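You operate a simulated robot arm through the tools that you are given. There is no shell and no other tool. Be economical: measure what you need, move in short steps, check, and stop when the job is done.

Carry out the task below with a simulated robot arm. There is one attempt and no reset: what you move stays moved.

## Task
Put the socket with the smallest size on its label from the top of the workbench and the nut from the top of the workbench in the blue tray.

The check looks at the end state, three seconds after you hand in, the way a careful person would. Anything else that was tipped, shoved, dropped, spilled or broken makes it a failure.

## Robot
A 6-joint arm with a two-finger parallel gripper on a trunk, on a base that drives. Base frame: it is fixed to the floor where the robot stands at the start and does not move with it; the origin is under the middle of the robot, x ahead of it, y to its left, z up. Lengths are in m, angles in rad, forces in N, time in s.
With the tool pointing down near the work surface it reaches from about 0.48 to 0.88 m from the robot's upright axis, wherever it stands. Its first joint turns from -2.007 to 2.007 rad. Payload 4.2 kg.
The tool frame sits at the grasp point between the pads (the TCP): z along the fingers, y along the line on which they close. The tips reach 0.023 m beyond it. Largest opening 0.094 m; finger width 0.038, thickness 0.01; the body of the gripper, 0.054 by 0.096 m, starts 0.039 m behind the TCP.
Orientation is that of the tool frame in the base frame, as a unit quaternion [x, y, z, w]. With the fingers straight down and closing along the base's y, the tool's x points along the base's -x, its y along +y and its z along -z.

## Interface
- The arm moves only by the tool step_arm. Its arguments are lists of equal length, an entry for each row: "slide": the shift along the tool's x, y, z in m, a list of three; "turn": the turn, a rotation vector about the tool's x, y, z in rad, a list of three. In form: {"slide": [[tx, ty, tz], ...], "turn": [[rx, ry, rz], ...]}. A call has 1 to 8 rows; each row shifts and turns the commanded pose from where the row before left it, along the tool's axes as they then stand. "jaw" is the opening in per cent of the stroke, from 0 (shut) to 100 (fully open), set as the call begins (left out, the last holds). Rows are played at 5 a second. More than 0.05 m and 0.15 rad between two rows, or a gripper value outside its range, and nothing of the call is played. A pose out of reach is approached as far as the arm can. The call stops where the force on the tool passes 40 N (or 10 N more than at its start, if that is more) or the arm is blocked; 0.2 s more then pass. Each finger travels about 0.108 m/s and halts on what it meets, pressing with about 43 N; the grip force reading is that of the motor and also rises with nothing between the fingers. The clock runs only during rows and for 0.2 s after the last one: add rows that do not move to give the fingers time. It gives the time, the measured TCP pose, the force on the tool (base axes), the opening and the grip force at its end, in the units of the frame above (readings bear some noise).
- Cameras (640 x 400 px; columns grow to the right, rows downward): "scene" is now at [0.2094, 0.1182, 1.4189]; the picture's right is [-0.73, -0.68, 0.00], its down [-0.38, 0.41, -0.83] and it looks along [0.57, -0.61, -0.56] (base axes); focal length 234 px, centre (320, 200). "wrist" rides on the gripper at [0.086, 0.016, -0.074] in the tool frame; the picture's right is [-0.18, 0.98, 0.00], its down [-0.58, -0.11, -0.81] and it looks along [-0.79, -0.15, 0.59] (tool axes); focal length 243 px, centre (320, 200). There is no depth. A picture from a camera that has moved, and an enlarged one, comes with that camera's place and axes in the base frame and with its lens. The place of the scene camera against the robot may be out by one fixed shift of up to 0.018 m in any direction.
- grab_frame(camera): a new picture of that camera. It takes no simulated time.
- raise_lower(by): slides the trunk up (or, below 0, down) by that many m; the arm and the scene camera ride with it, the base frame stays. It gives what a move gives, with no picture.
- steer(legs): drives the robot by 1 to 6 legs, each [ahead, turn to the left] in m and rad, along the robot's own axes; the way and the turn of a leg run together, so that a leg with both is an arc; at most 1.5 m and 3.142 rad a leg. The arm and the cameras ride along, it lands a little off, and it stops where it bumps. It gives what a move gives.
- pan_tilt(pan, tilt): turns the head with the scene camera to pan (to the left, within 1.396 rad either way) and tilt (down, from -0.506 to 1.204), counted from straight ahead of the robot. It gives what a move gives.
- zoom(camera, box): a new picture of the part [left, top, right, bottom] of that camera's present view, enlarged. It takes no simulated time.
- close_job(): hands the job in; it is judged then, once.

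Work in short steps. Places have to be worked out from the pictures, the camera data and where the tool is seen: move nearer, look again, correct. Check each grasp and each placing, and mend what went wrong. You have 120 turns and 90 pictures in all, those below and enlarged ones among them. Open the gripper and draw the arm clear of the work before you hand the job in, unless the task says otherwise; then end with one line.

The tools are called after "Call:" by a JSON object that holds its "op" and its "data". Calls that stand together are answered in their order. step_arm: Moves the arm, as the interface text tells. Its arguments: {"type":"object","properties":{"slide":{"type":"array","items":{"type":"array","items":{"type":"number"}}},"turn":{"type":"array","items":{"type":"array","items":{"type":"number"}}},"jaw":{"type":"number"}},"required":["slide","turn"]} The other tools are called the same way: raise_lower (by) slides the trunk up or down; steer (legs) drives the base; pan_tilt (pan, tilt) turns the head that bears the scene camera; grab_frame (camera) takes a picture; zoom (camera, box) takes an enlarged picture of a part of a camera's view; close_job () hands the job in.

At the start:

```text
time_s: 0.0
ee_pos: [0.5195, -0.3091, 1.2429]
tool_rot: [0.001, 1.0, 0.0, -0.001]
wrist_force: [-0.1, -0.4, 0.5]
grip_width: 0.0938
grasp_force: 0.0
trunk travel left (down, up): [-0.775, 0.215]
robot x, y, heading: [0.0016, 0.0008, 0.001]
head pan, tilt: [-0.819, 0.59]
```

scene: 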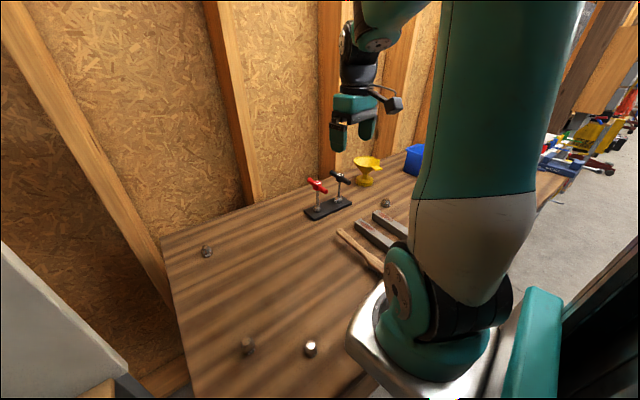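
wrist: 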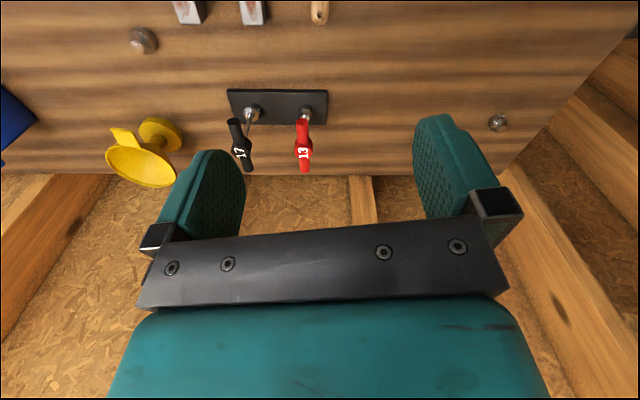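

The bench shows several small metal parts, a stand with T-handles, files, a funnel and a blue tray. I'll zoom in to identify the parts.

Call:
{"op": "zoom", "data": {"camera": "scene", "box": [160, 220, 340, 370]}}

Call:
{"op": "zoom", "data": {"camera": "scene", "box": [290, 130, 450, 240]}}

Call:
{"op": "zoom", "data": {"camera": "wrist", "box": [80, 0, 360, 190]}}

```text
2.67 times, centred on (250, 295) of scene
camera zoom: at [0.2094, 0.1182, 1.4189], right [-0.73, -0.68, 0.0], down [-0.38, 0.41, -0.83], along [0.57, -0.61, -0.56], focal length 624 px, centre (507, -53)
```

zoom: 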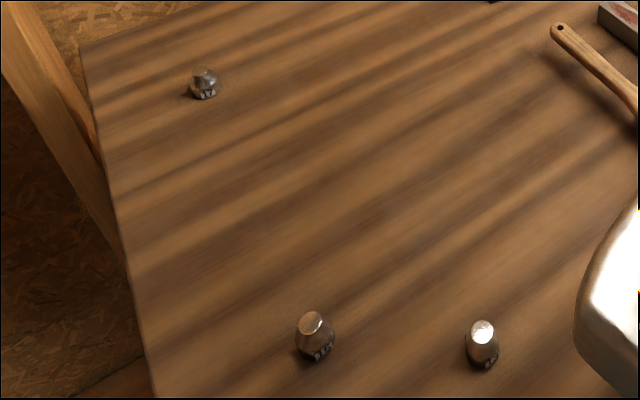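

```text
3.64 times, centred on (370, 185) of scene
camera zoom: at [0.2094, 0.1182, 1.4189], right [-0.73, -0.68, 0.0], down [-0.38, 0.41, -0.83], along [0.57, -0.61, -0.56], focal length 852 px, centre (138, 254)
```

zoom: 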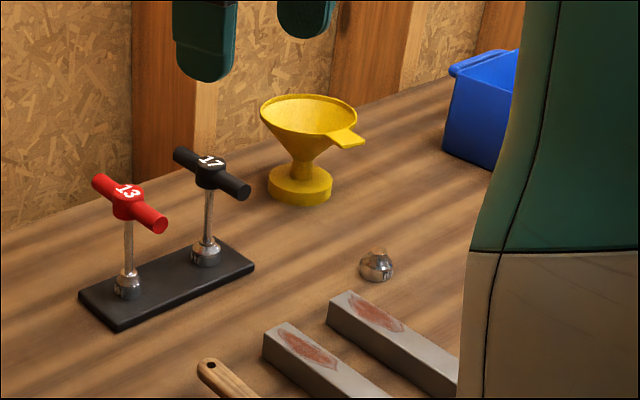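

```text
2.11 times, centred on (220, 95) of wrist
camera zoom: at [0.4336, -0.2926, 1.318], right [0.18, 0.98, 0.0], down [0.58, -0.11, 0.81], along [0.79, -0.15, -0.59], focal length 511 px, centre (530, 421)
```

zoom: 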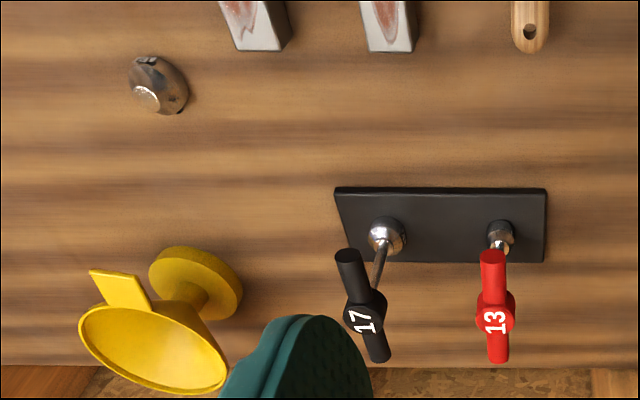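

Call:
{"op": "zoom", "data": {"camera": "scene", "box": [230, 325, 330, 370]}}

Call:
{"op": "zoom", "data": {"camera": "scene", "box": [190, 235, 222, 265]}}

Call:
{"op": "zoom", "data": {"camera": "scene", "box": [370, 190, 402, 215]}}

Call:
{"op": "zoom", "data": {"camera": "wrist", "box": [120, 20, 168, 60]}}

Call:
{"op": "pan_tilt", "data": {"pan": 0.0, "tilt": 0.6}}

Call:
{"op": "grab_frame", "data": {"camera": "scene"}}

```text
6.40 times, centred on (280, 348) of scene
camera zoom: at [0.2094, 0.1182, 1.4189], right [-0.73, -0.68, 0.0], down [-0.38, 0.41, -0.83], along [0.57, -0.61, -0.56], focal length 1499 px, centre (576, -744)
```

zoom: 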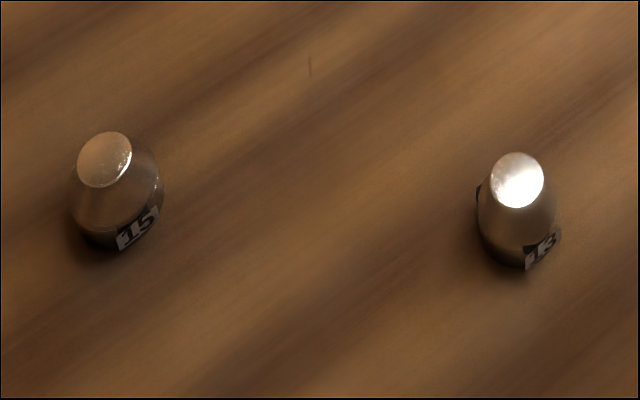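

```text
13.33 times, centred on (206, 250) of scene
camera zoom: at [0.2094, 0.1182, 1.4189], right [-0.73, -0.68, 0.0], down [-0.38, 0.41, -0.83], along [0.57, -0.61, -0.56], focal length 3123 px, centre (1840, -467)
```

zoom: 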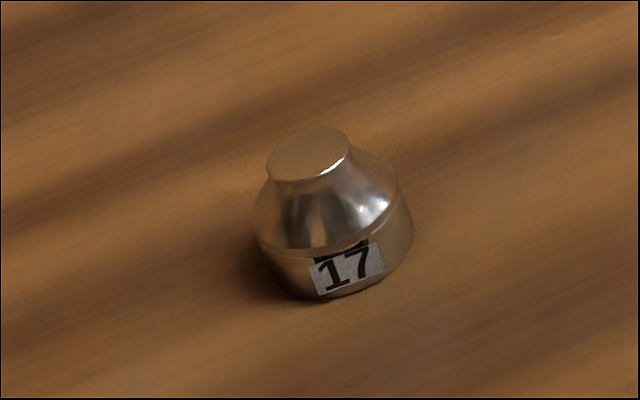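

```text
16.00 times, centred on (386, 202) of scene
camera zoom: at [0.2094, 0.1182, 1.4189], right [-0.73, -0.68, 0.0], down [-0.38, 0.41, -0.83], along [0.57, -0.61, -0.56], focal length 3747 px, centre (-736, 160)
```

zoom: 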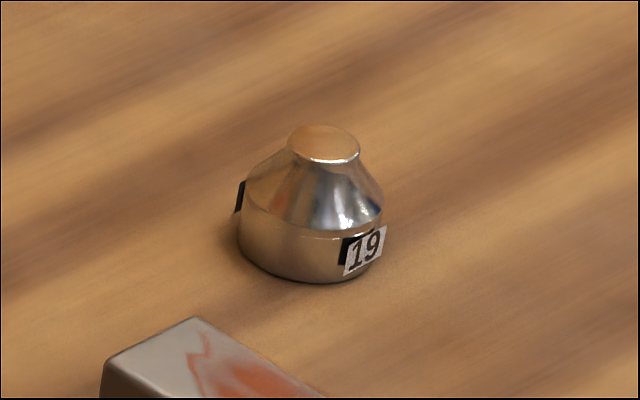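

```text
10.00 times, centred on (144, 40) of wrist
camera zoom: at [0.4336, -0.2926, 1.318], right [0.18, 0.98, 0.0], down [0.58, -0.11, 0.81], along [0.79, -0.15, -0.59], focal length 2426 px, centre (2080, 1800)
```

zoom: 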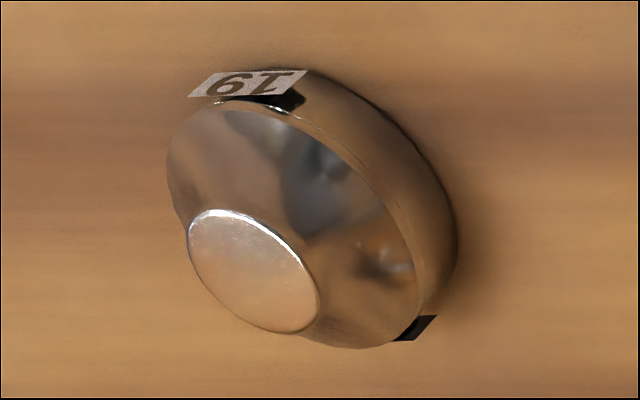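

```text
time_s: 1.1
ee_pos: [0.5186, -0.3076, 1.2425]
tool_rot: [0.001, 1.0, 0.001, -0.001]
wrist_force: [0.1, 0.6, -0.5]
grip_width: 0.0939
grasp_force: 0.3
trunk travel left (down, up): [-0.775, 0.215]
robot x, y, heading: [0.0045, -0.0032, 0.0]
head pan, tilt: [0.0, 0.6]
```

```text
80 pictures are left
camera scene: at [0.2372, 0.1829, 1.418], right [0.0, -1.0, 0.0], down [-0.56, 0.0, -0.83], along [0.83, 0.0, -0.56], focal length 234 px, centre (320, 200)
```

scene: 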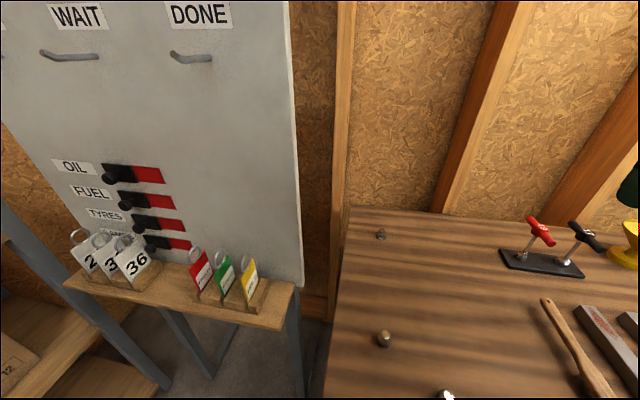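

Sockets so far: 17, 15, 13, 19. The nut isn't found yet, so I look further right along the bench.

Call:
{"op": "pan_tilt", "data": {"pan": -1.35, "tilt": 0.5}}

Call:
{"op": "grab_frame", "data": {"camera": "scene"}}

Call:
{"op": "pan_tilt", "data": {"pan": -0.7, "tilt": 1.1}}

Call:
{"op": "grab_frame", "data": {"camera": "scene"}}

```text
time_s: 2.6
ee_pos: [0.518, -0.3073, 1.2436]
tool_rot: [-0.001, 1.0, 0.0, 0.001]
wrist_force: [-0.3, 0.4, -0.1]
grip_width: 0.0939
grasp_force: 0.0
trunk travel left (down, up): [-0.775, 0.215]
robot x, y, heading: [0.0056, 0.0008, 0.001]
head pan, tilt: [-1.349, 0.499]
```

```text
79 pictures are left
camera scene: at [0.1689, 0.0942, 1.4271], right [-0.98, -0.22, 0.0], down [-0.11, 0.47, -0.88], along [0.19, -0.86, -0.48], focal length 234 px, centre (320, 200)
```

scene: 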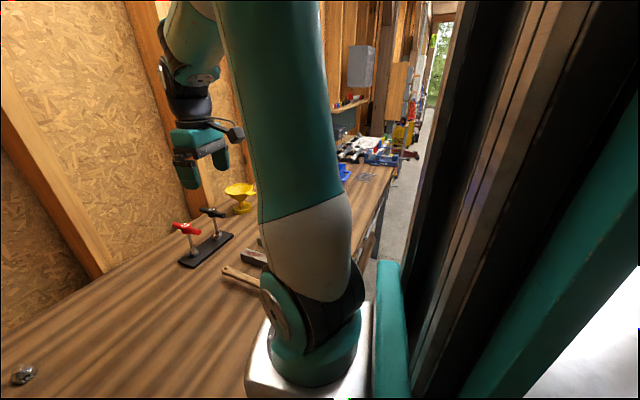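

```text
time_s: 3.7
ee_pos: [0.5191, -0.3076, 1.2439]
tool_rot: [0.001, 1.0, 0.0, 0.001]
wrist_force: [0.3, 0.7, 0.8]
grip_width: 0.0942
grasp_force: 0.1
trunk travel left (down, up): [-0.775, 0.215]
robot x, y, heading: [-0.0024, -0.0009, 0.001]
head pan, tilt: [-0.7, 1.1]
```

```text
78 pictures are left
camera scene: at [0.1972, 0.1422, 1.3795], right [-0.64, -0.76, 0.0], down [-0.68, 0.57, -0.45], along [0.35, -0.29, -0.89], focal length 234 px, centre (320, 200)
```

scene: 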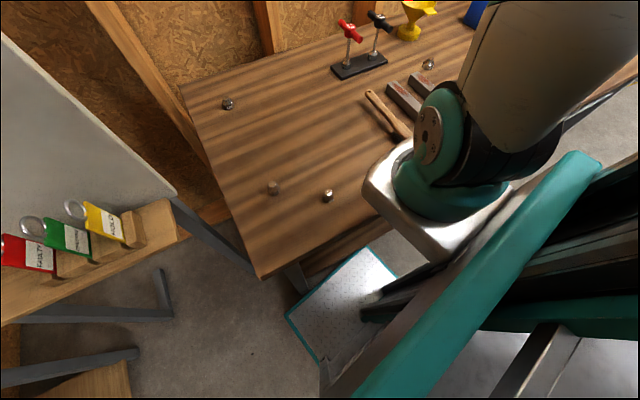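

The arm blocks the right side of the bench. I'll yaw the tool about 69° so the wrist camera looks along the bench toward -y.

Call:
{"op": "step_arm", "data": {"slide": [[0, 0, 0], [0, 0, 0], [0, 0, 0], [0, 0, 0], [0, 0, 0], [0, 0, 0], [0, 0, 0], [0, 0, 0]], "turn": [[0, 0, 0.15], [0, 0, 0.15], [0, 0, 0.15], [0, 0, 0.15], [0, 0, 0.15], [0, 0, 0.15], [0, 0, 0.15], [0, 0, 0.15]]}}

Call:
{"op": "grab_frame", "data": {"camera": "wrist"}}

```text
time_s: 5.5
ee_pos: [0.5195, -0.3081, 1.2429]
tool_rot: [0.565, 0.825, 0.001, 0.001]
wrist_force: [0.9, 0.4, 0.0]
grip_width: 0.0942
grasp_force: 0.0
trunk travel left (down, up): [-0.775, 0.215]
robot x, y, heading: [0.0001, 0.0016, -0.001]
head pan, tilt: [-0.7, 1.1]
```

```text
77 pictures are left
camera wrist: at [0.5039, -0.2223, 1.3181], right [0.98, 0.18, 0.0], down [0.11, -0.58, 0.81], along [0.15, -0.79, -0.59], focal length 243 px, centre (320, 200)
```

wrist: 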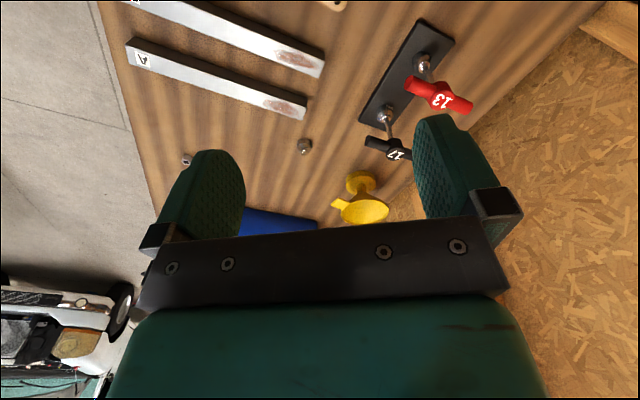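

Call:
{"op": "zoom", "data": {"camera": "wrist", "box": [165, 145, 205, 170]}}

Call:
{"op": "zoom", "data": {"camera": "wrist", "box": [100, 100, 420, 300]}}

```text
16.00 times, centred on (185, 158) of wrist
camera zoom: at [0.5039, -0.2223, 1.3181], right [0.98, 0.18, 0.0], down [0.11, -0.58, 0.81], along [0.15, -0.79, -0.59], focal length 3882 px, centre (2480, 880)
```

zoom: 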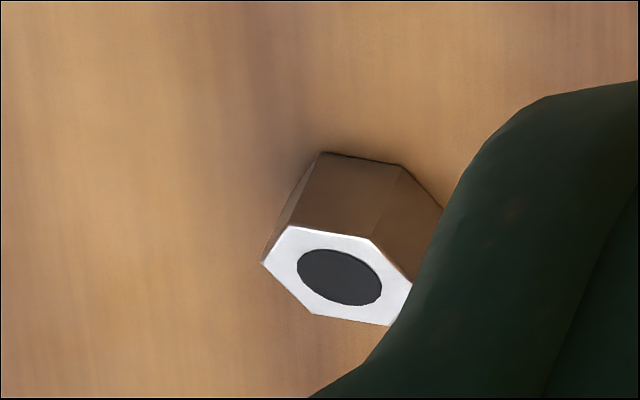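

```text
2.00 times, centred on (260, 200) of wrist
camera zoom: at [0.5039, -0.2223, 1.3181], right [0.98, 0.18, 0.0], down [0.11, -0.58, 0.81], along [0.15, -0.79, -0.59], focal length 485 px, centre (440, 200)
```

zoom: 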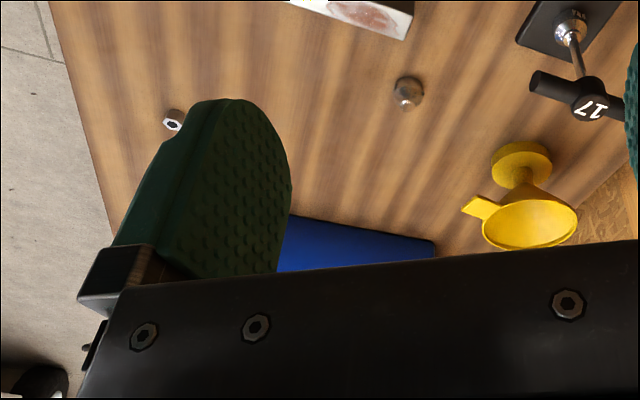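

The nut (hex) sits near (0.275, -0.66) by the front edge; socket 13 is near (0.37, -0.03), too close to the robot, so I need to back up. I check the surroundings on the left first.

Call:
{"op": "pan_tilt", "data": {"pan": 1.39, "tilt": 0.7}}

Call:
{"op": "grab_frame", "data": {"camera": "scene"}}

```text
time_s: 7.5
ee_pos: [0.5183, -0.3078, 1.2423]
tool_rot: [0.564, 0.826, 0.0, 0.0]
wrist_force: [0.6, 0.0, 0.1]
grip_width: 0.0938
grasp_force: 0.1
trunk travel left (down, up): [-0.775, 0.215]
robot x, y, heading: [-0.0043, -0.0, 0.0]
head pan, tilt: [1.389, 0.7]
```

```text
74 pictures are left
camera scene: at [0.1642, 0.2665, 1.4094], right [0.98, -0.18, 0.0], down [-0.12, -0.63, -0.76], along [0.14, 0.75, -0.64], focal length 234 px, centre (320, 200)
```

scene: 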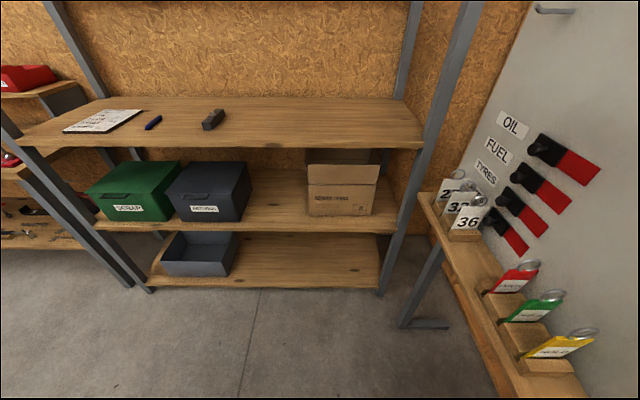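

The left side is free. I back up 0.25 m and point the head at the sockets.

Call:
{"op": "steer", "data": {"legs": [[-0.25, 0]]}}

Call:
{"op": "pan_tilt", "data": {"pan": -0.5, "tilt": 0.8}}

Call:
{"op": "grab_frame", "data": {"camera": "scene"}}

```text
time_s: 9.3
ee_pos: [0.2662, -0.3084, 1.2431]
tool_rot: [0.565, 0.825, -0.001, 0.0]
wrist_force: [0.0, -0.5, 0.2]
grip_width: 0.0939
grasp_force: 0.0
trunk travel left (down, up): [-0.775, 0.215]
robot x, y, heading: [-0.2514, 0.0002, 0.004]
head pan, tilt: [1.389, 0.7]
```

```text
time_s: 11.2
ee_pos: [0.2667, -0.3083, 1.243]
tool_rot: [0.565, 0.825, 0.001, 0.0]
wrist_force: [-0.9, -0.4, -0.7]
grip_width: 0.0939
grasp_force: 0.0
trunk travel left (down, up): [-0.775, 0.215]
robot x, y, heading: [-0.2539, 0.0033, 0.007]
head pan, tilt: [-0.499, 0.799]
```

```text
73 pictures are left
camera scene: at [-0.0329, 0.1444, 1.4012], right [-0.48, -0.88, 0.0], down [-0.63, 0.34, -0.7], along [0.61, -0.33, -0.72], focal length 234 px, centre (320, 200)
```

scene: 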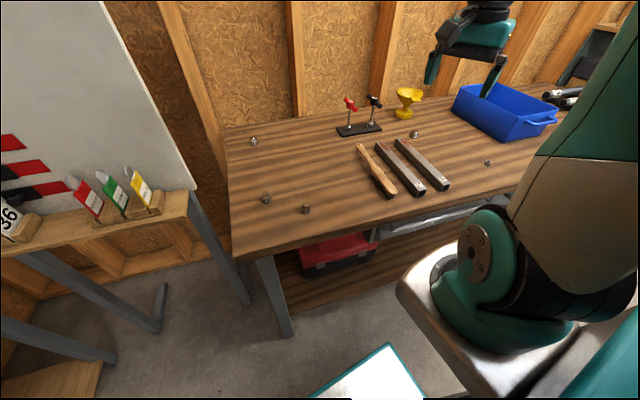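

The view is clear now: socket 13 at about (0.367, -0.028). I undo the yaw first.

Call:
{"op": "step_arm", "data": {"slide": [[0, 0, 0], [0, 0, 0], [0, 0, 0], [0, 0, 0], [0, 0, 0], [0, 0, 0], [0, 0, 0], [0, 0, 0]], "turn": [[0, 0, -0.15], [0, 0, -0.15], [0, 0, -0.15], [0, 0, -0.15], [0, 0, -0.15], [0, 0, -0.15], [0, 0, -0.15], [0, 0, -0.15]]}}

Call:
{"op": "step_arm", "data": {"slide": [[-0.013, 0.035, 0.018], [-0.013, 0.035, 0.018], [-0.013, 0.035, 0.018], [-0.013, 0.035, 0.018], [-0.013, 0.035, 0.018], [-0.013, 0.035, 0.018], [-0.012, 0.035, 0.018], [-0.01, 0.035, 0.018]], "turn": [[0, 0, 0], [0, 0, 0], [0, 0, 0], [0, 0, 0], [0, 0, 0], [0, 0, 0], [0, 0, 0], [0, 0, 0]]}}

Call:
{"op": "grab_frame", "data": {"camera": "wrist"}}

```text
time_s: 13.0
ee_pos: [0.2655, -0.3082, 1.2428]
tool_rot: [-0.001, 1.0, 0.0, 0.0]
wrist_force: [0.2, 0.4, 0.1]
grip_width: 0.0939
grasp_force: 0.0
trunk travel left (down, up): [-0.775, 0.215]
robot x, y, heading: [-0.2546, 0.0018, -0.001]
head pan, tilt: [-0.499, 0.799]
```

```text
time_s: 14.8
ee_pos: [0.3645, -0.0282, 1.0986]
tool_rot: [0.001, 1.0, 0.0, 0.0]
wrist_force: [-0.7, -1.3, 0.9]
grip_width: 0.0942
grasp_force: 0.1
trunk travel left (down, up): [-0.775, 0.215]
robot x, y, heading: [-0.2472, -0.0008, -0.003]
head pan, tilt: [-0.499, 0.799]
```

```text
72 pictures are left
camera wrist: at [0.2797, -0.0128, 1.1738], right [0.19, 0.98, 0.0], down [0.58, -0.11, 0.81], along [0.79, -0.15, -0.59], focal length 243 px, centre (320, 200)
```

wrist: 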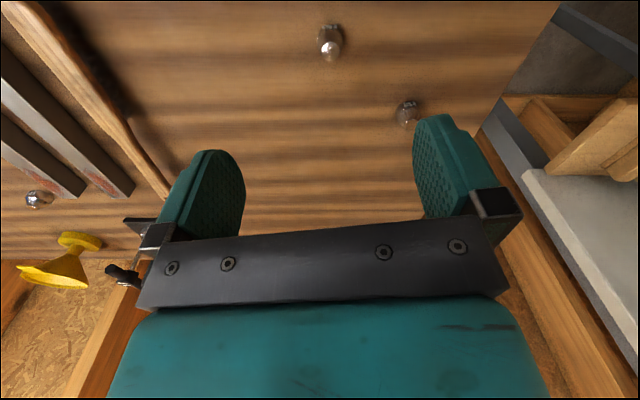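

Socket 13 back-projects to about (0.377, -0.022). I zoom in to check the label and height.

Call:
{"op": "zoom", "data": {"camera": "wrist", "box": [298, 12, 362, 72]}}

```text
6.67 times, centred on (330, 42) of wrist
camera zoom: at [0.2797, -0.0128, 1.1738], right [0.19, 0.98, 0.0], down [0.58, -0.11, 0.81], along [0.79, -0.15, -0.59], focal length 1618 px, centre (253, 1253)
```

zoom: 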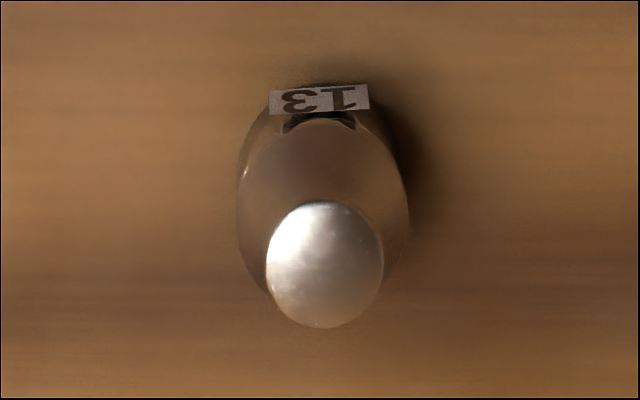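

Socket 13 confirmed: centre about (0.3785, -0.0215), diameter 24 mm, height ~32 mm. I go down to just above and check.

Call:
{"op": "step_arm", "data": {"slide": [[-0.014, 0.0065, 0.0], [0, 0, 0.03], [0, 0, 0.03], [0, 0, 0.03], [0, 0, 0.0]], "turn": [[0, 0, 0], [0, 0, 0], [0, 0, 0], [0, 0, 0], [0, 0, 0]]}}

Call:
{"op": "grab_frame", "data": {"camera": "wrist"}}

```text
time_s: 16.0
ee_pos: [0.3791, -0.0216, 1.0082]
tool_rot: [0.0, 1.0, 0.0, 0.0]
wrist_force: [-0.3, -0.6, 1.1]
grip_width: 0.0938
grasp_force: 0.1
trunk travel left (down, up): [-0.775, 0.215]
robot x, y, heading: [-0.2524, -0.0029, 0.004]
head pan, tilt: [-0.499, 0.799]
```

```text
70 pictures are left
camera wrist: at [0.295, -0.0069, 1.083], right [0.18, 0.98, 0.0], down [0.58, -0.11, 0.81], along [0.79, -0.15, -0.59], focal length 243 px, centre (320, 200)
```

wrist: 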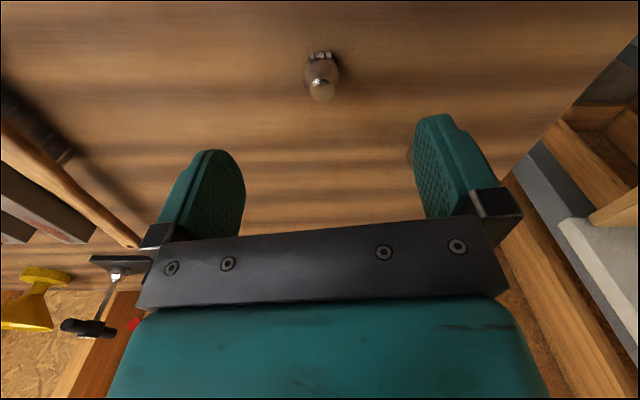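

Alignment holds (0.380, -0.022). Descend to TCP z ≈ 0.927 and close.

Call:
{"op": "step_arm", "data": {"slide": [[0, 0, 0.03], [0, 0, 0.03], [0, 0, 0.021], [0, 0, 0]], "turn": [[0, 0, 0], [0, 0, 0], [0, 0, 0], [0, 0, 0]]}}

Call:
{"op": "step_arm", "data": {"slide": [[0, 0, 0], [0, 0, 0], [0, 0, 0], [0, 0, 0], [0, 0, 0]], "turn": [[0, 0, 0], [0, 0, 0], [0, 0, 0], [0, 0, 0], [0, 0, 0]], "jaw": 15}}

Call:
{"op": "grab_frame", "data": {"camera": "wrist"}}

```text
time_s: 17.0
ee_pos: [0.3801, -0.0218, 0.9263]
tool_rot: [0.0, 1.0, 0.001, 0.001]
wrist_force: [0.1, 0.6, 0.3]
grip_width: 0.094
grasp_force: 0.0
trunk travel left (down, up): [-0.775, 0.215]
robot x, y, heading: [-0.2529, -0.0005, -0.002]
head pan, tilt: [-0.499, 0.799]
```

```text
time_s: 18.2
ee_pos: [0.38, -0.023, 0.9267]
tool_rot: [-0.001, 1.0, 0.0, 0.0]
wrist_force: [-0.2, 0.0, 0.5]
grip_width: 0.0233
grasp_force: 43.2
trunk travel left (down, up): [-0.775, 0.215]
robot x, y, heading: [-0.2524, -0.0017, -0.002]
head pan, tilt: [-0.499, 0.799]
```

```text
69 pictures are left
camera wrist: at [0.2952, -0.0062, 1.0022], right [0.18, 0.98, 0.0], down [0.58, -0.11, 0.81], along [0.79, -0.15, -0.59], focal length 243 px, centre (320, 200)
```

wrist: 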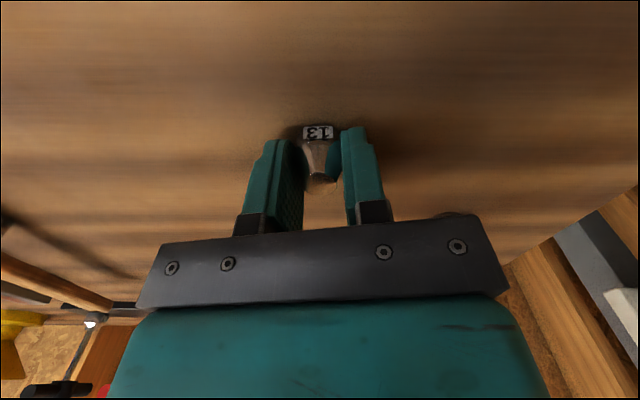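

Gripped at 23 mm. Lift straight up and check.

Call:
{"op": "step_arm", "data": {"slide": [[0, 0, -0.03], [0, 0, -0.045], [0, 0, -0.045], [0, 0, -0.045], [0, 0, -0.045], [0, 0, -0.045], [0, 0, -0.02]], "turn": [[0, 0, 0], [0, 0, 0], [0, 0, 0], [0, 0, 0], [0, 0, 0], [0, 0, 0], [0, 0, 0]]}}

Call:
{"op": "grab_frame", "data": {"camera": "wrist"}}

Call:
{"op": "grab_frame", "data": {"camera": "scene"}}

```text
time_s: 19.8
ee_pos: [0.381, -0.0207, 1.2023]
tool_rot: [0.0, 1.0, 0.0, 0.0]
wrist_force: [0.9, 0.4, -0.6]
grip_width: 0.0237
grasp_force: 43.0
trunk travel left (down, up): [-0.775, 0.215]
robot x, y, heading: [-0.2551, -0.0005, 0.001]
head pan, tilt: [-0.499, 0.799]
```

```text
68 pictures are left
camera wrist: at [0.2954, -0.0059, 1.2783], right [0.18, 0.98, 0.0], down [0.58, -0.11, 0.81], along [0.79, -0.15, -0.59], focal length 243 px, centre (320, 200)
```

wrist: 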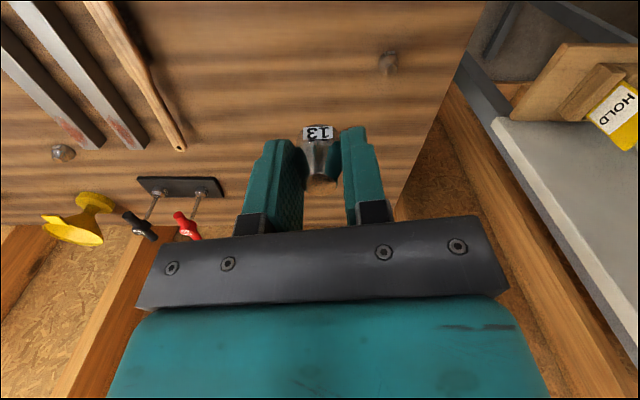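

```text
67 pictures are left
camera scene: at [-0.0327, 0.1444, 1.4011], right [-0.48, -0.88, 0.0], down [-0.63, 0.34, -0.7], along [0.61, -0.33, -0.72], focal length 234 px, centre (320, 200)
```

scene: 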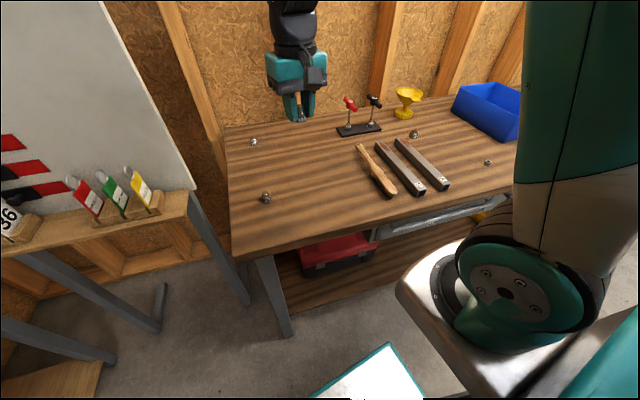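

Socket 13 is firmly held. I turn the robot right to face along -y and look where I will drive.

Call:
{"op": "steer", "data": {"legs": [[0, -1.571]]}}

Call:
{"op": "pan_tilt", "data": {"pan": 0.3, "tilt": 0.6}}

Call:
{"op": "grab_frame", "data": {"camera": "scene"}}

```text
time_s: 23.9
ee_pos: [-0.2644, -0.6347, 1.2021]
tool_rot: [0.702, 0.712, 0.0, 0.0]
wrist_force: [-0.7, 0.0, -0.3]
grip_width: 0.0235
grasp_force: 42.9
trunk travel left (down, up): [-0.775, 0.215]
robot x, y, heading: [-0.2564, 0.0026, -1.552]
head pan, tilt: [-0.499, 0.799]
```

```text
time_s: 25.1
ee_pos: [-0.263, -0.633, 1.2028]
tool_rot: [0.702, 0.712, 0.0, 0.0]
wrist_force: [-0.5, 0.3, -1.0]
grip_width: 0.0235
grasp_force: 42.2
trunk travel left (down, up): [-0.775, 0.215]
robot x, y, heading: [-0.2554, 0.0015, -1.554]
head pan, tilt: [0.3, 0.6]
```

```text
66 pictures are left
camera scene: at [-0.031, -0.2448, 1.418], right [-0.95, -0.31, 0.0], down [-0.18, 0.54, -0.82], along [0.26, -0.78, -0.57], focal length 234 px, centre (320, 200)
```

scene: 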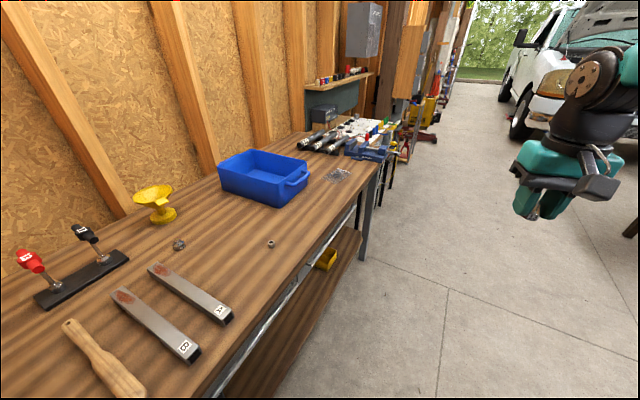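

Path is clear. I zoom in on the nut area and the items beyond the tray.

Call:
{"op": "zoom", "data": {"camera": "scene", "box": [200, 120, 400, 260]}}

Call:
{"op": "zoom", "data": {"camera": "scene", "box": [255, 230, 287, 256]}}

```text
2.86 times, centred on (300, 190) of scene
camera zoom: at [-0.031, -0.2448, 1.418], right [-0.95, -0.31, 0.0], down [-0.18, 0.54, -0.82], along [0.26, -0.78, -0.57], focal length 669 px, centre (377, 229)
```

zoom: 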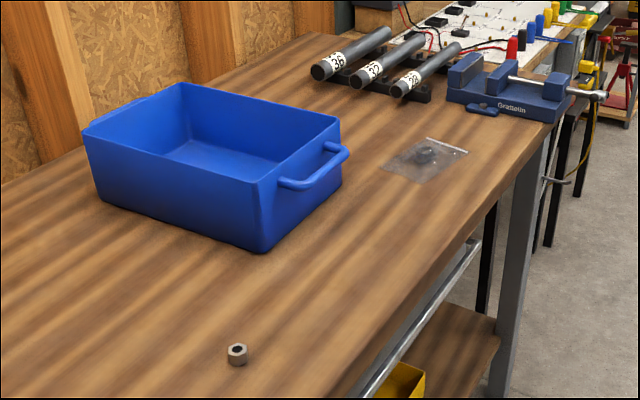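

```text
15.38 times, centred on (271, 243) of scene
camera zoom: at [-0.031, -0.2448, 1.418], right [-0.95, -0.31, 0.0], down [-0.18, 0.54, -0.82], along [0.26, -0.78, -0.57], focal length 3603 px, centre (1074, -462)
```

zoom: 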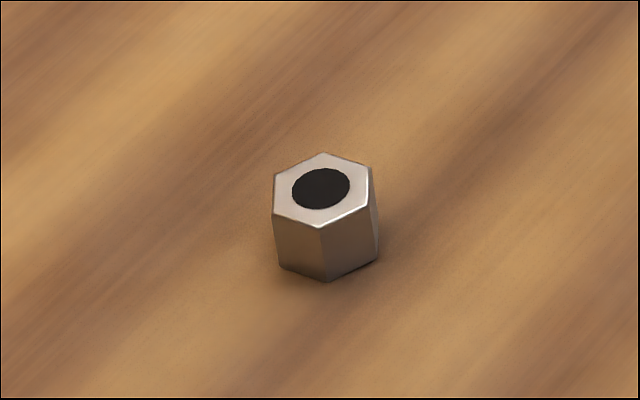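

The nut is at about (0.266, -0.67); tray centre about (0.46, -0.98). I drive along the bench and turn back to face it.

Call:
{"op": "steer", "data": {"legs": [[0, -0.07], [0.93, 0]]}}

Call:
{"op": "steer", "data": {"legs": [[0, 1.62]]}}

Call:
{"op": "pan_tilt", "data": {"pan": -0.1, "tilt": 0.75}}

Call:
{"op": "grab_frame", "data": {"camera": "scene"}}

Call:
{"op": "grab_frame", "data": {"camera": "wrist"}}

```text
time_s: 30.4
ee_pos: [-0.3567, -1.5643, 1.2033]
tool_rot: [0.725, 0.688, 0.0, 0.0]
wrist_force: [-0.3, 0.6, -1.1]
grip_width: 0.0235
grasp_force: 42.8
trunk travel left (down, up): [-0.775, 0.215]
robot x, y, heading: [-0.3042, -0.9301, -1.625]
head pan, tilt: [0.3, 0.6]
```

```text
time_s: 34.7
ee_pos: [0.3301, -0.9624, 1.2024]
tool_rot: [0.007, 1.0, 0.0, -0.001]
wrist_force: [-0.1, -0.1, -0.5]
grip_width: 0.0236
grasp_force: 43.3
trunk travel left (down, up): [-0.775, 0.215]
robot x, y, heading: [-0.306, -0.9306, -0.016]
head pan, tilt: [0.3, 0.6]
```

```text
time_s: 35.6
ee_pos: [0.3303, -0.9635, 1.2026]
tool_rot: [0.007, 1.0, 0.0, 0.0]
wrist_force: [-0.9, 0.6, -0.2]
grip_width: 0.0233
grasp_force: 42.9
trunk travel left (down, up): [-0.775, 0.215]
robot x, y, heading: [-0.3047, -0.9324, -0.019]
head pan, tilt: [-0.099, 0.75]
```

```text
63 pictures are left
camera scene: at [-0.0684, -0.7613, 1.4052], right [-0.11, -0.99, 0.0], down [-0.68, 0.08, -0.73], along [0.73, -0.08, -0.68], focal length 234 px, centre (320, 200)
```

scene: 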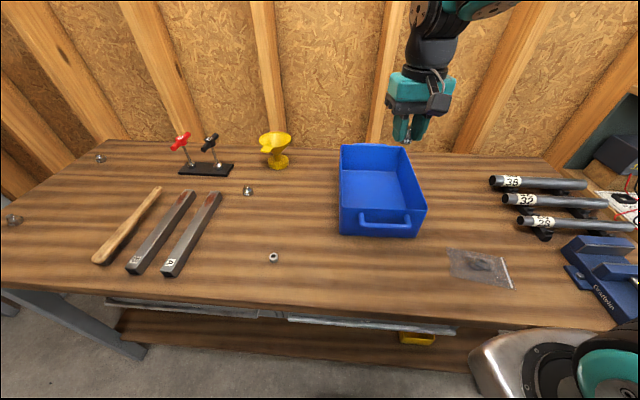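

```text
62 pictures are left
camera wrist: at [0.2455, -0.9463, 1.2779], right [0.2, 0.98, 0.0], down [0.58, -0.12, 0.81], along [0.79, -0.16, -0.59], focal length 243 px, centre (320, 200)
```

wrist: 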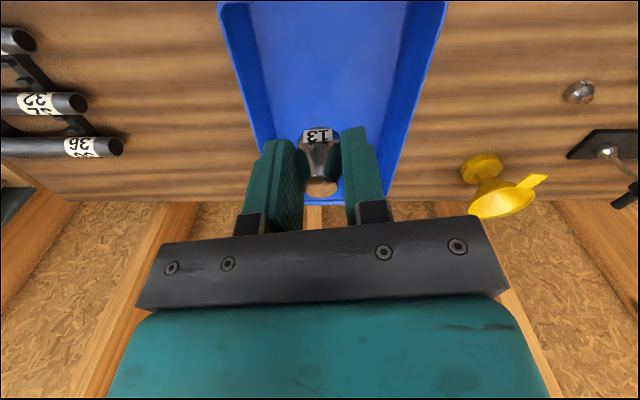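

Tray rim centre is about (0.474, -0.988), roughly 0.21 × 0.30 m. I move above (0.50, -0.992) and lower to 1.05.

Call:
{"op": "step_arm", "data": {"slide": [[-0.0425, -0.007, 0], [-0.0425, -0.007, 0], [-0.0425, -0.007, 0], [-0.0425, -0.007, 0], [0, 0, 0.05], [0, 0, 0.05], [0, 0, 0.05], [0, 0, 0]], "turn": [[0, 0, 0], [0, 0, 0], [0, 0, 0], [0, 0, 0], [0, 0, 0], [0, 0, 0], [0, 0, 0], [0, 0, 0]]}}

Call:
{"op": "grab_frame", "data": {"camera": "wrist"}}

Call:
{"op": "grab_frame", "data": {"camera": "scene"}}

```text
time_s: 37.4
ee_pos: [0.4986, -0.9938, 1.0533]
tool_rot: [0.006, 1.0, 0.0, 0.0]
wrist_force: [0.6, -0.4, -0.5]
grip_width: 0.0236
grasp_force: 43.1
trunk travel left (down, up): [-0.775, 0.215]
robot x, y, heading: [-0.3024, -0.9327, -0.014]
head pan, tilt: [-0.099, 0.75]
```

```text
61 pictures are left
camera wrist: at [0.4144, -0.9766, 1.1279], right [0.2, 0.98, 0.0], down [0.58, -0.12, 0.81], along [0.79, -0.16, -0.59], focal length 243 px, centre (320, 200)
```

wrist: 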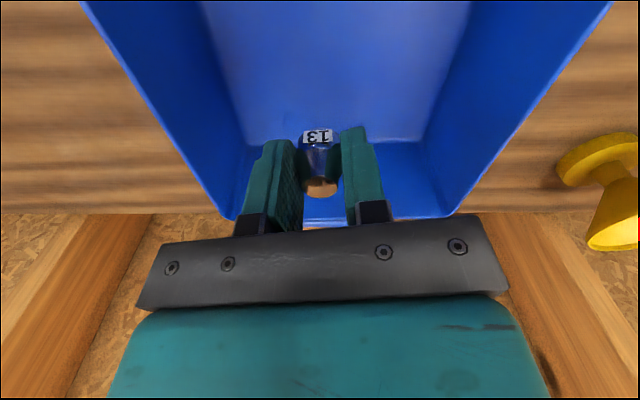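

```text
60 pictures are left
camera scene: at [-0.0685, -0.7614, 1.4051], right [-0.11, -0.99, 0.0], down [-0.68, 0.08, -0.73], along [0.73, -0.08, -0.68], focal length 234 px, centre (320, 200)
```

scene: 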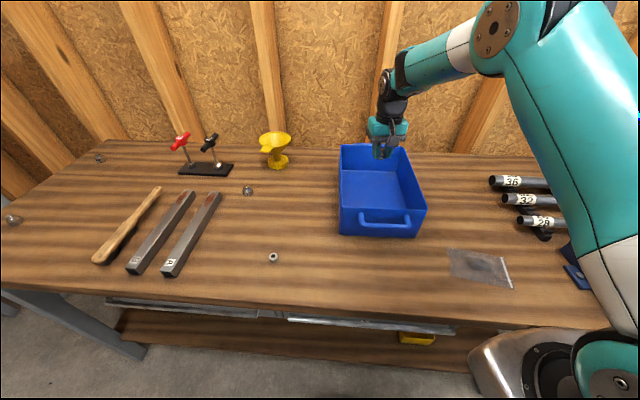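

Centred inside the tray. Lower to z ≈ 0.938.

Call:
{"op": "step_arm", "data": {"slide": [[0, 0.004, 0.04], [0, 0, 0.04], [0, 0, 0.02], [0, 0, 0.015], [0, 0, 0]], "turn": [[0, 0, 0], [0, 0, 0], [0, 0, 0], [0, 0, 0], [0, 0, 0]]}}

Call:
{"op": "grab_frame", "data": {"camera": "wrist"}}

```text
time_s: 38.6
ee_pos: [0.4996, -0.9887, 0.9373]
tool_rot: [0.007, 1.0, 0.0, 0.001]
wrist_force: [-0.1, 0.4, -0.4]
grip_width: 0.0235
grasp_force: 43.1
trunk travel left (down, up): [-0.775, 0.215]
robot x, y, heading: [-0.3024, -0.9315, -0.014]
head pan, tilt: [-0.099, 0.75]
```

```text
59 pictures are left
camera wrist: at [0.4146, -0.9731, 1.0122], right [0.2, 0.98, 0.0], down [0.58, -0.12, 0.81], along [0.79, -0.16, -0.59], focal length 243 px, centre (320, 200)
```

wrist: 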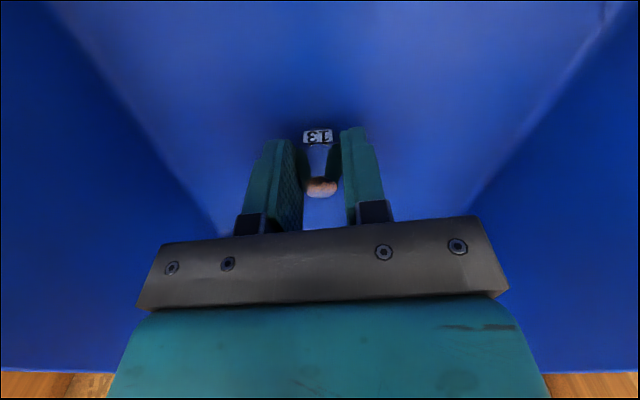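

Very near the floor; I creep down a few mm watching the force.

Call:
{"op": "step_arm", "data": {"slide": [[0, 0, 0.002], [0, 0, 0.002]], "turn": [[0, 0, 0], [0, 0, 0]]}}

```text
time_s: 39.2
ee_pos: [0.4994, -0.9905, 0.9338]
tool_rot: [0.008, 1.0, 0.001, 0.0]
wrist_force: [-0.3, -0.4, -0.8]
grip_width: 0.0235
grasp_force: 42.8
trunk travel left (down, up): [-0.775, 0.215]
robot x, y, heading: [-0.3041, -0.9345, -0.013]
head pan, tilt: [-0.099, 0.75]
```

Call:
{"op": "step_arm", "data": {"slide": [[0, 0, 0.0015], [0, 0, 0.0015]], "turn": [[0, 0, 0], [0, 0, 0]]}}

```text
time_s: 39.8
ee_pos: [0.4992, -0.9901, 0.933]
tool_rot: [0.007, 1.0, 0.0, 0.001]
wrist_force: [-4.0, -0.8, 14.3]
grip_width: 0.0237
grasp_force: 42.1
trunk travel left (down, up): [-0.775, 0.215]
robot x, y, heading: [-0.3036, -0.933, -0.013]
head pan, tilt: [-0.099, 0.75]
```

Contact with the tray floor (14 N). I open to 50 %, then lift out slowly.

Call:
{"op": "step_arm", "data": {"slide": [[0, 0, -0.001], [0, 0, 0], [0, 0, 0]], "turn": [[0, 0, 0], [0, 0, 0], [0, 0, 0]], "jaw": 50}}

Call:
{"op": "step_arm", "data": {"slide": [[0, 0, -0.03], [0, 0, -0.045], [0, 0, -0.05], [0, 0, -0.05], [0, 0, -0.05], [0, 0, -0.02]], "turn": [[0, 0, 0], [0, 0, 0], [0, 0, 0], [0, 0, 0], [0, 0, 0], [0, 0, 0]]}}

Call:
{"op": "grab_frame", "data": {"camera": "wrist"}}

Call:
{"op": "grab_frame", "data": {"camera": "scene"}}

```text
time_s: 40.6
ee_pos: [0.4993, -0.9882, 0.932]
tool_rot: [0.007, 1.0, 0.0, 0.0]
wrist_force: [0.3, 0.3, -0.1]
grip_width: 0.047
grasp_force: 0.1
trunk travel left (down, up): [-0.775, 0.215]
robot x, y, heading: [-0.3033, -0.9328, -0.014]
head pan, tilt: [-0.099, 0.75]
```

```text
time_s: 42.0
ee_pos: [0.4996, -0.9896, 1.177]
tool_rot: [0.007, 1.0, 0.0, 0.001]
wrist_force: [-0.3, 0.2, 0.1]
grip_width: 0.047
grasp_force: 0.1
trunk travel left (down, up): [-0.775, 0.215]
robot x, y, heading: [-0.3043, -0.9336, -0.014]
head pan, tilt: [-0.099, 0.75]
```

```text
58 pictures are left
camera wrist: at [0.4154, -0.973, 1.2528], right [0.2, 0.98, 0.0], down [0.58, -0.12, 0.81], along [0.79, -0.16, -0.59], focal length 243 px, centre (320, 200)
```

wrist: 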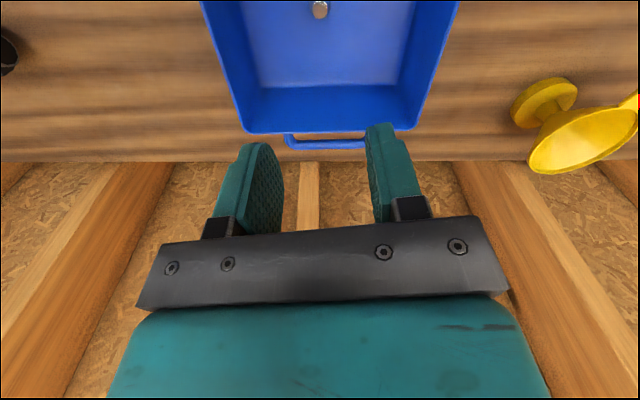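

```text
57 pictures are left
camera scene: at [-0.0683, -0.7614, 1.4051], right [-0.11, -0.99, 0.0], down [-0.68, 0.08, -0.73], along [0.73, -0.08, -0.68], focal length 234 px, centre (320, 200)
```

scene: 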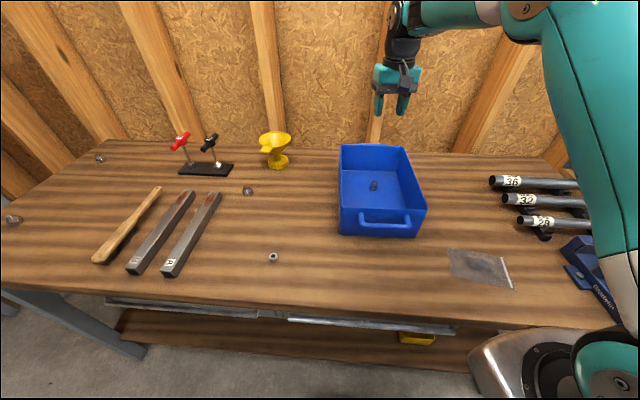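

Socket 13 stands upright in the tray. I check the bag for another nut, then move above the nut at about (0.27, -0.673).

Call:
{"op": "zoom", "data": {"camera": "scene", "box": [430, 235, 526, 295]}}

Call:
{"op": "step_arm", "data": {"slide": [[0.03, 0.04, 0], [0.03, 0.04, 0], [0.03, 0.04, 0], [0.03, 0.04, 0], [0.03, 0.04, 0], [0.03, 0.04, 0], [0.03, 0.04, 0], [0.015, 0.035, 0]], "turn": [[0, 0, 0], [0, 0, 0], [0, 0, 0], [0, 0, 0], [0, 0, 0], [0, 0, 0], [0, 0, 0], [0, 0, 0]], "jaw": 80}}

Call:
{"op": "grab_frame", "data": {"camera": "wrist"}}

```text
6.67 times, centred on (478, 265) of scene
camera zoom: at [-0.0683, -0.7614, 1.4051], right [-0.11, -0.99, 0.0], down [-0.68, 0.08, -0.73], along [0.73, -0.08, -0.68], focal length 1561 px, centre (-733, -233)
```

zoom: 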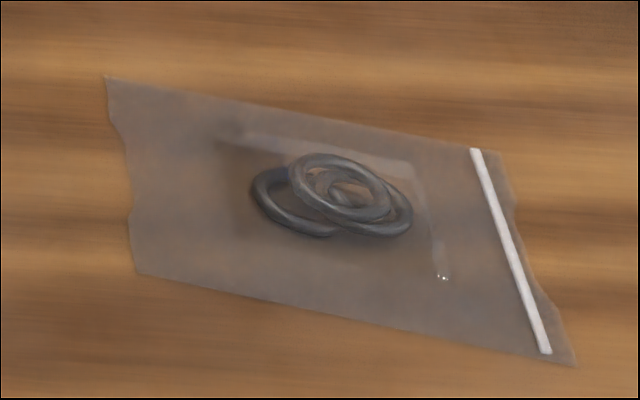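

```text
time_s: 43.8
ee_pos: [0.28, -0.6727, 1.1774]
tool_rot: [0.008, 1.0, -0.001, 0.0]
wrist_force: [-0.3, -0.7, -0.2]
grip_width: 0.0754
grasp_force: 0.1
trunk travel left (down, up): [-0.775, 0.215]
robot x, y, heading: [-0.3015, -0.9316, -0.009]
head pan, tilt: [-0.099, 0.75]
```

```text
55 pictures are left
camera wrist: at [0.1944, -0.6552, 1.2526], right [0.2, 0.98, 0.0], down [0.58, -0.12, 0.81], along [0.79, -0.16, -0.59], focal length 243 px, centre (320, 200)
```

wrist: 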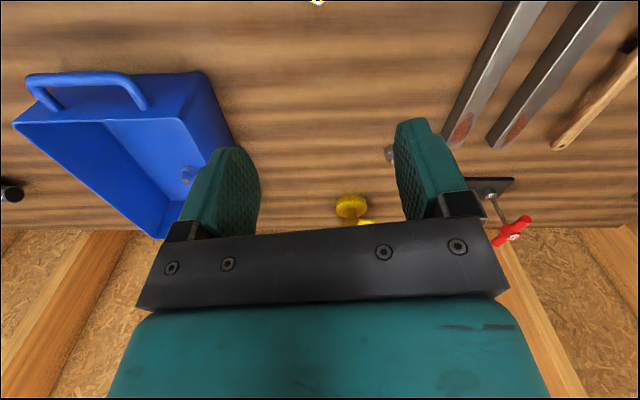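

The bag only holds rings. The nut shows at the wrist view's top edge (≈0.275, -0.675); lower to 1.05 for a better look.

Call:
{"op": "step_arm", "data": {"slide": [[0.005, 0, 0.04], [0, 0, 0.04], [0, 0, 0.04], [0, 0, 0]], "turn": [[0, 0, 0], [0, 0, 0], [0, 0, 0], [0, 0, 0]]}}

Call:
{"op": "grab_frame", "data": {"camera": "wrist"}}

Call:
{"op": "zoom", "data": {"camera": "wrist", "box": [290, 30, 354, 70]}}

```text
time_s: 44.8
ee_pos: [0.2749, -0.6709, 1.0564]
tool_rot: [0.006, 1.0, 0.0, 0.0]
wrist_force: [-0.5, -0.2, 0.0]
grip_width: 0.0751
grasp_force: 0.0
trunk travel left (down, up): [-0.775, 0.215]
robot x, y, heading: [-0.3043, -0.9336, -0.018]
head pan, tilt: [-0.099, 0.75]
```

```text
54 pictures are left
camera wrist: at [0.1899, -0.6535, 1.1309], right [0.2, 0.98, 0.0], down [0.58, -0.12, 0.81], along [0.79, -0.16, -0.59], focal length 243 px, centre (320, 200)
```

wrist: 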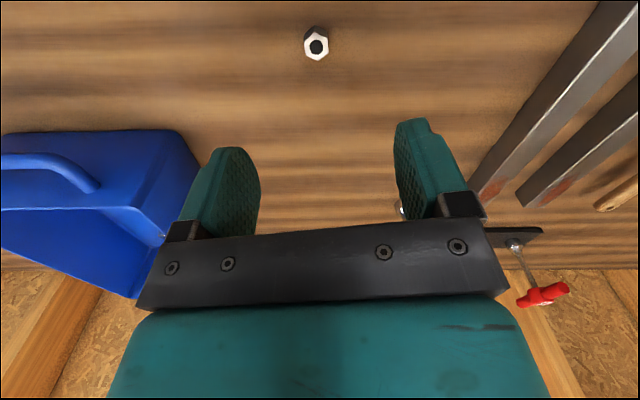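

```text
10.00 times, centred on (322, 50) of wrist
camera zoom: at [0.1899, -0.6535, 1.1309], right [0.2, 0.98, 0.0], down [0.58, -0.12, 0.81], along [0.79, -0.16, -0.59], focal length 2426 px, centre (300, 1700)
```

zoom: 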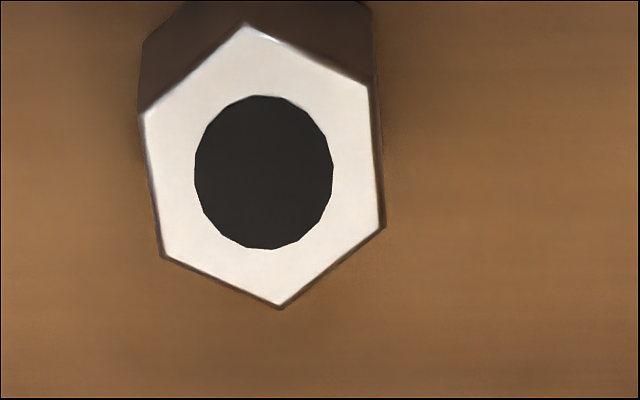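

Nut top centre is at (0.272, -0.673), with flats facing ±y (about 0.04 rad off). I align, descend and close.

Call:
{"op": "step_arm", "data": {"slide": [[0.003, -0.0018, 0.03], [0, 0, 0.04], [0, 0, 0.035], [0, 0, 0.0245], [0, 0, 0]], "turn": [[0, 0, 0.035], [0, 0, 0], [0, 0, 0], [0, 0, 0], [0, 0, 0]]}}

Call:
{"op": "grab_frame", "data": {"camera": "wrist"}}

```text
time_s: 46.0
ee_pos: [0.2722, -0.6727, 0.927]
tool_rot: [0.024, 1.0, 0.0, 0.001]
wrist_force: [0.5, -0.3, 0.7]
grip_width: 0.0752
grasp_force: 0.1
trunk travel left (down, up): [-0.775, 0.215]
robot x, y, heading: [-0.3015, -0.9358, -0.009]
head pan, tilt: [-0.099, 0.75]
```

```text
52 pictures are left
camera wrist: at [0.187, -0.6526, 1.0019], right [0.23, 0.97, 0.0], down [0.58, -0.14, 0.81], along [0.78, -0.19, -0.59], focal length 243 px, centre (320, 200)
```

wrist: 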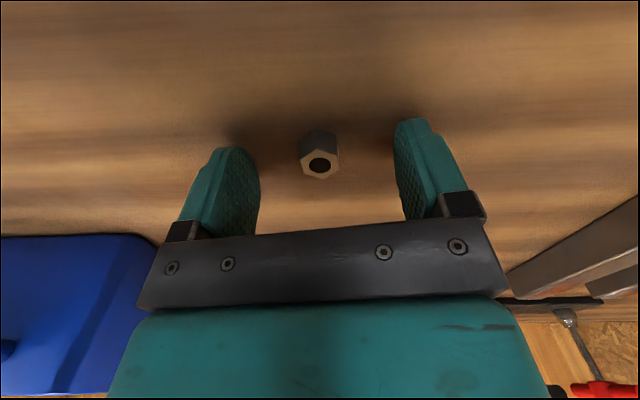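

Centred between the pads. Close.

Call:
{"op": "step_arm", "data": {"slide": [[0, 0, 0], [0, 0, 0], [0, 0, 0], [0, 0, 0]], "turn": [[0, 0, 0], [0, 0, 0], [0, 0, 0], [0, 0, 0]], "jaw": 8}}

Call:
{"op": "step_arm", "data": {"slide": [[0, 0, -0.03], [0, 0, -0.045], [0, 0, -0.05], [0, 0, -0.05], [0, 0, -0.05], [0, 0, -0.02]], "turn": [[0, 0, 0], [0, 0, 0], [0, 0, 0], [0, 0, 0], [0, 0, 0], [0, 0, 0]]}}

Call:
{"op": "grab_frame", "data": {"camera": "wrist"}}

```text
time_s: 47.0
ee_pos: [0.27, -0.6718, 0.9267]
tool_rot: [0.026, 1.0, 0.001, 0.0]
wrist_force: [0.5, 0.1, -0.5]
grip_width: 0.0174
grasp_force: 42.8
trunk travel left (down, up): [-0.775, 0.215]
robot x, y, heading: [-0.303, -0.9326, -0.015]
head pan, tilt: [-0.099, 0.75]
```

```text
time_s: 48.4
ee_pos: [0.2708, -0.6735, 1.1717]
tool_rot: [0.024, 1.0, 0.0, 0.0]
wrist_force: [0.2, 0.5, 0.6]
grip_width: 0.0174
grasp_force: 42.8
trunk travel left (down, up): [-0.775, 0.215]
robot x, y, heading: [-0.301, -0.9348, -0.014]
head pan, tilt: [-0.099, 0.75]
```

```text
51 pictures are left
camera wrist: at [0.1871, -0.654, 1.2479], right [0.23, 0.97, 0.0], down [0.58, -0.14, 0.81], along [0.78, -0.19, -0.59], focal length 243 px, centre (320, 200)
```

wrist: 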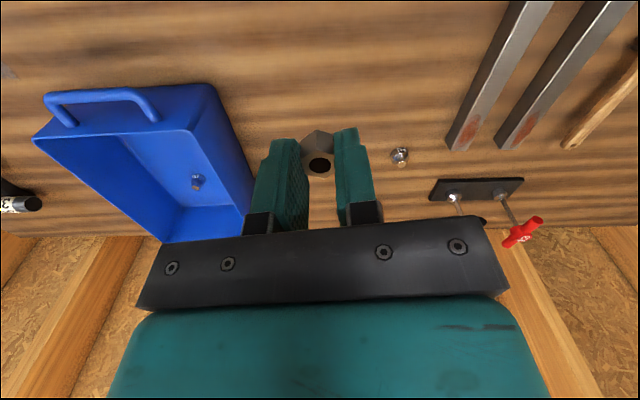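

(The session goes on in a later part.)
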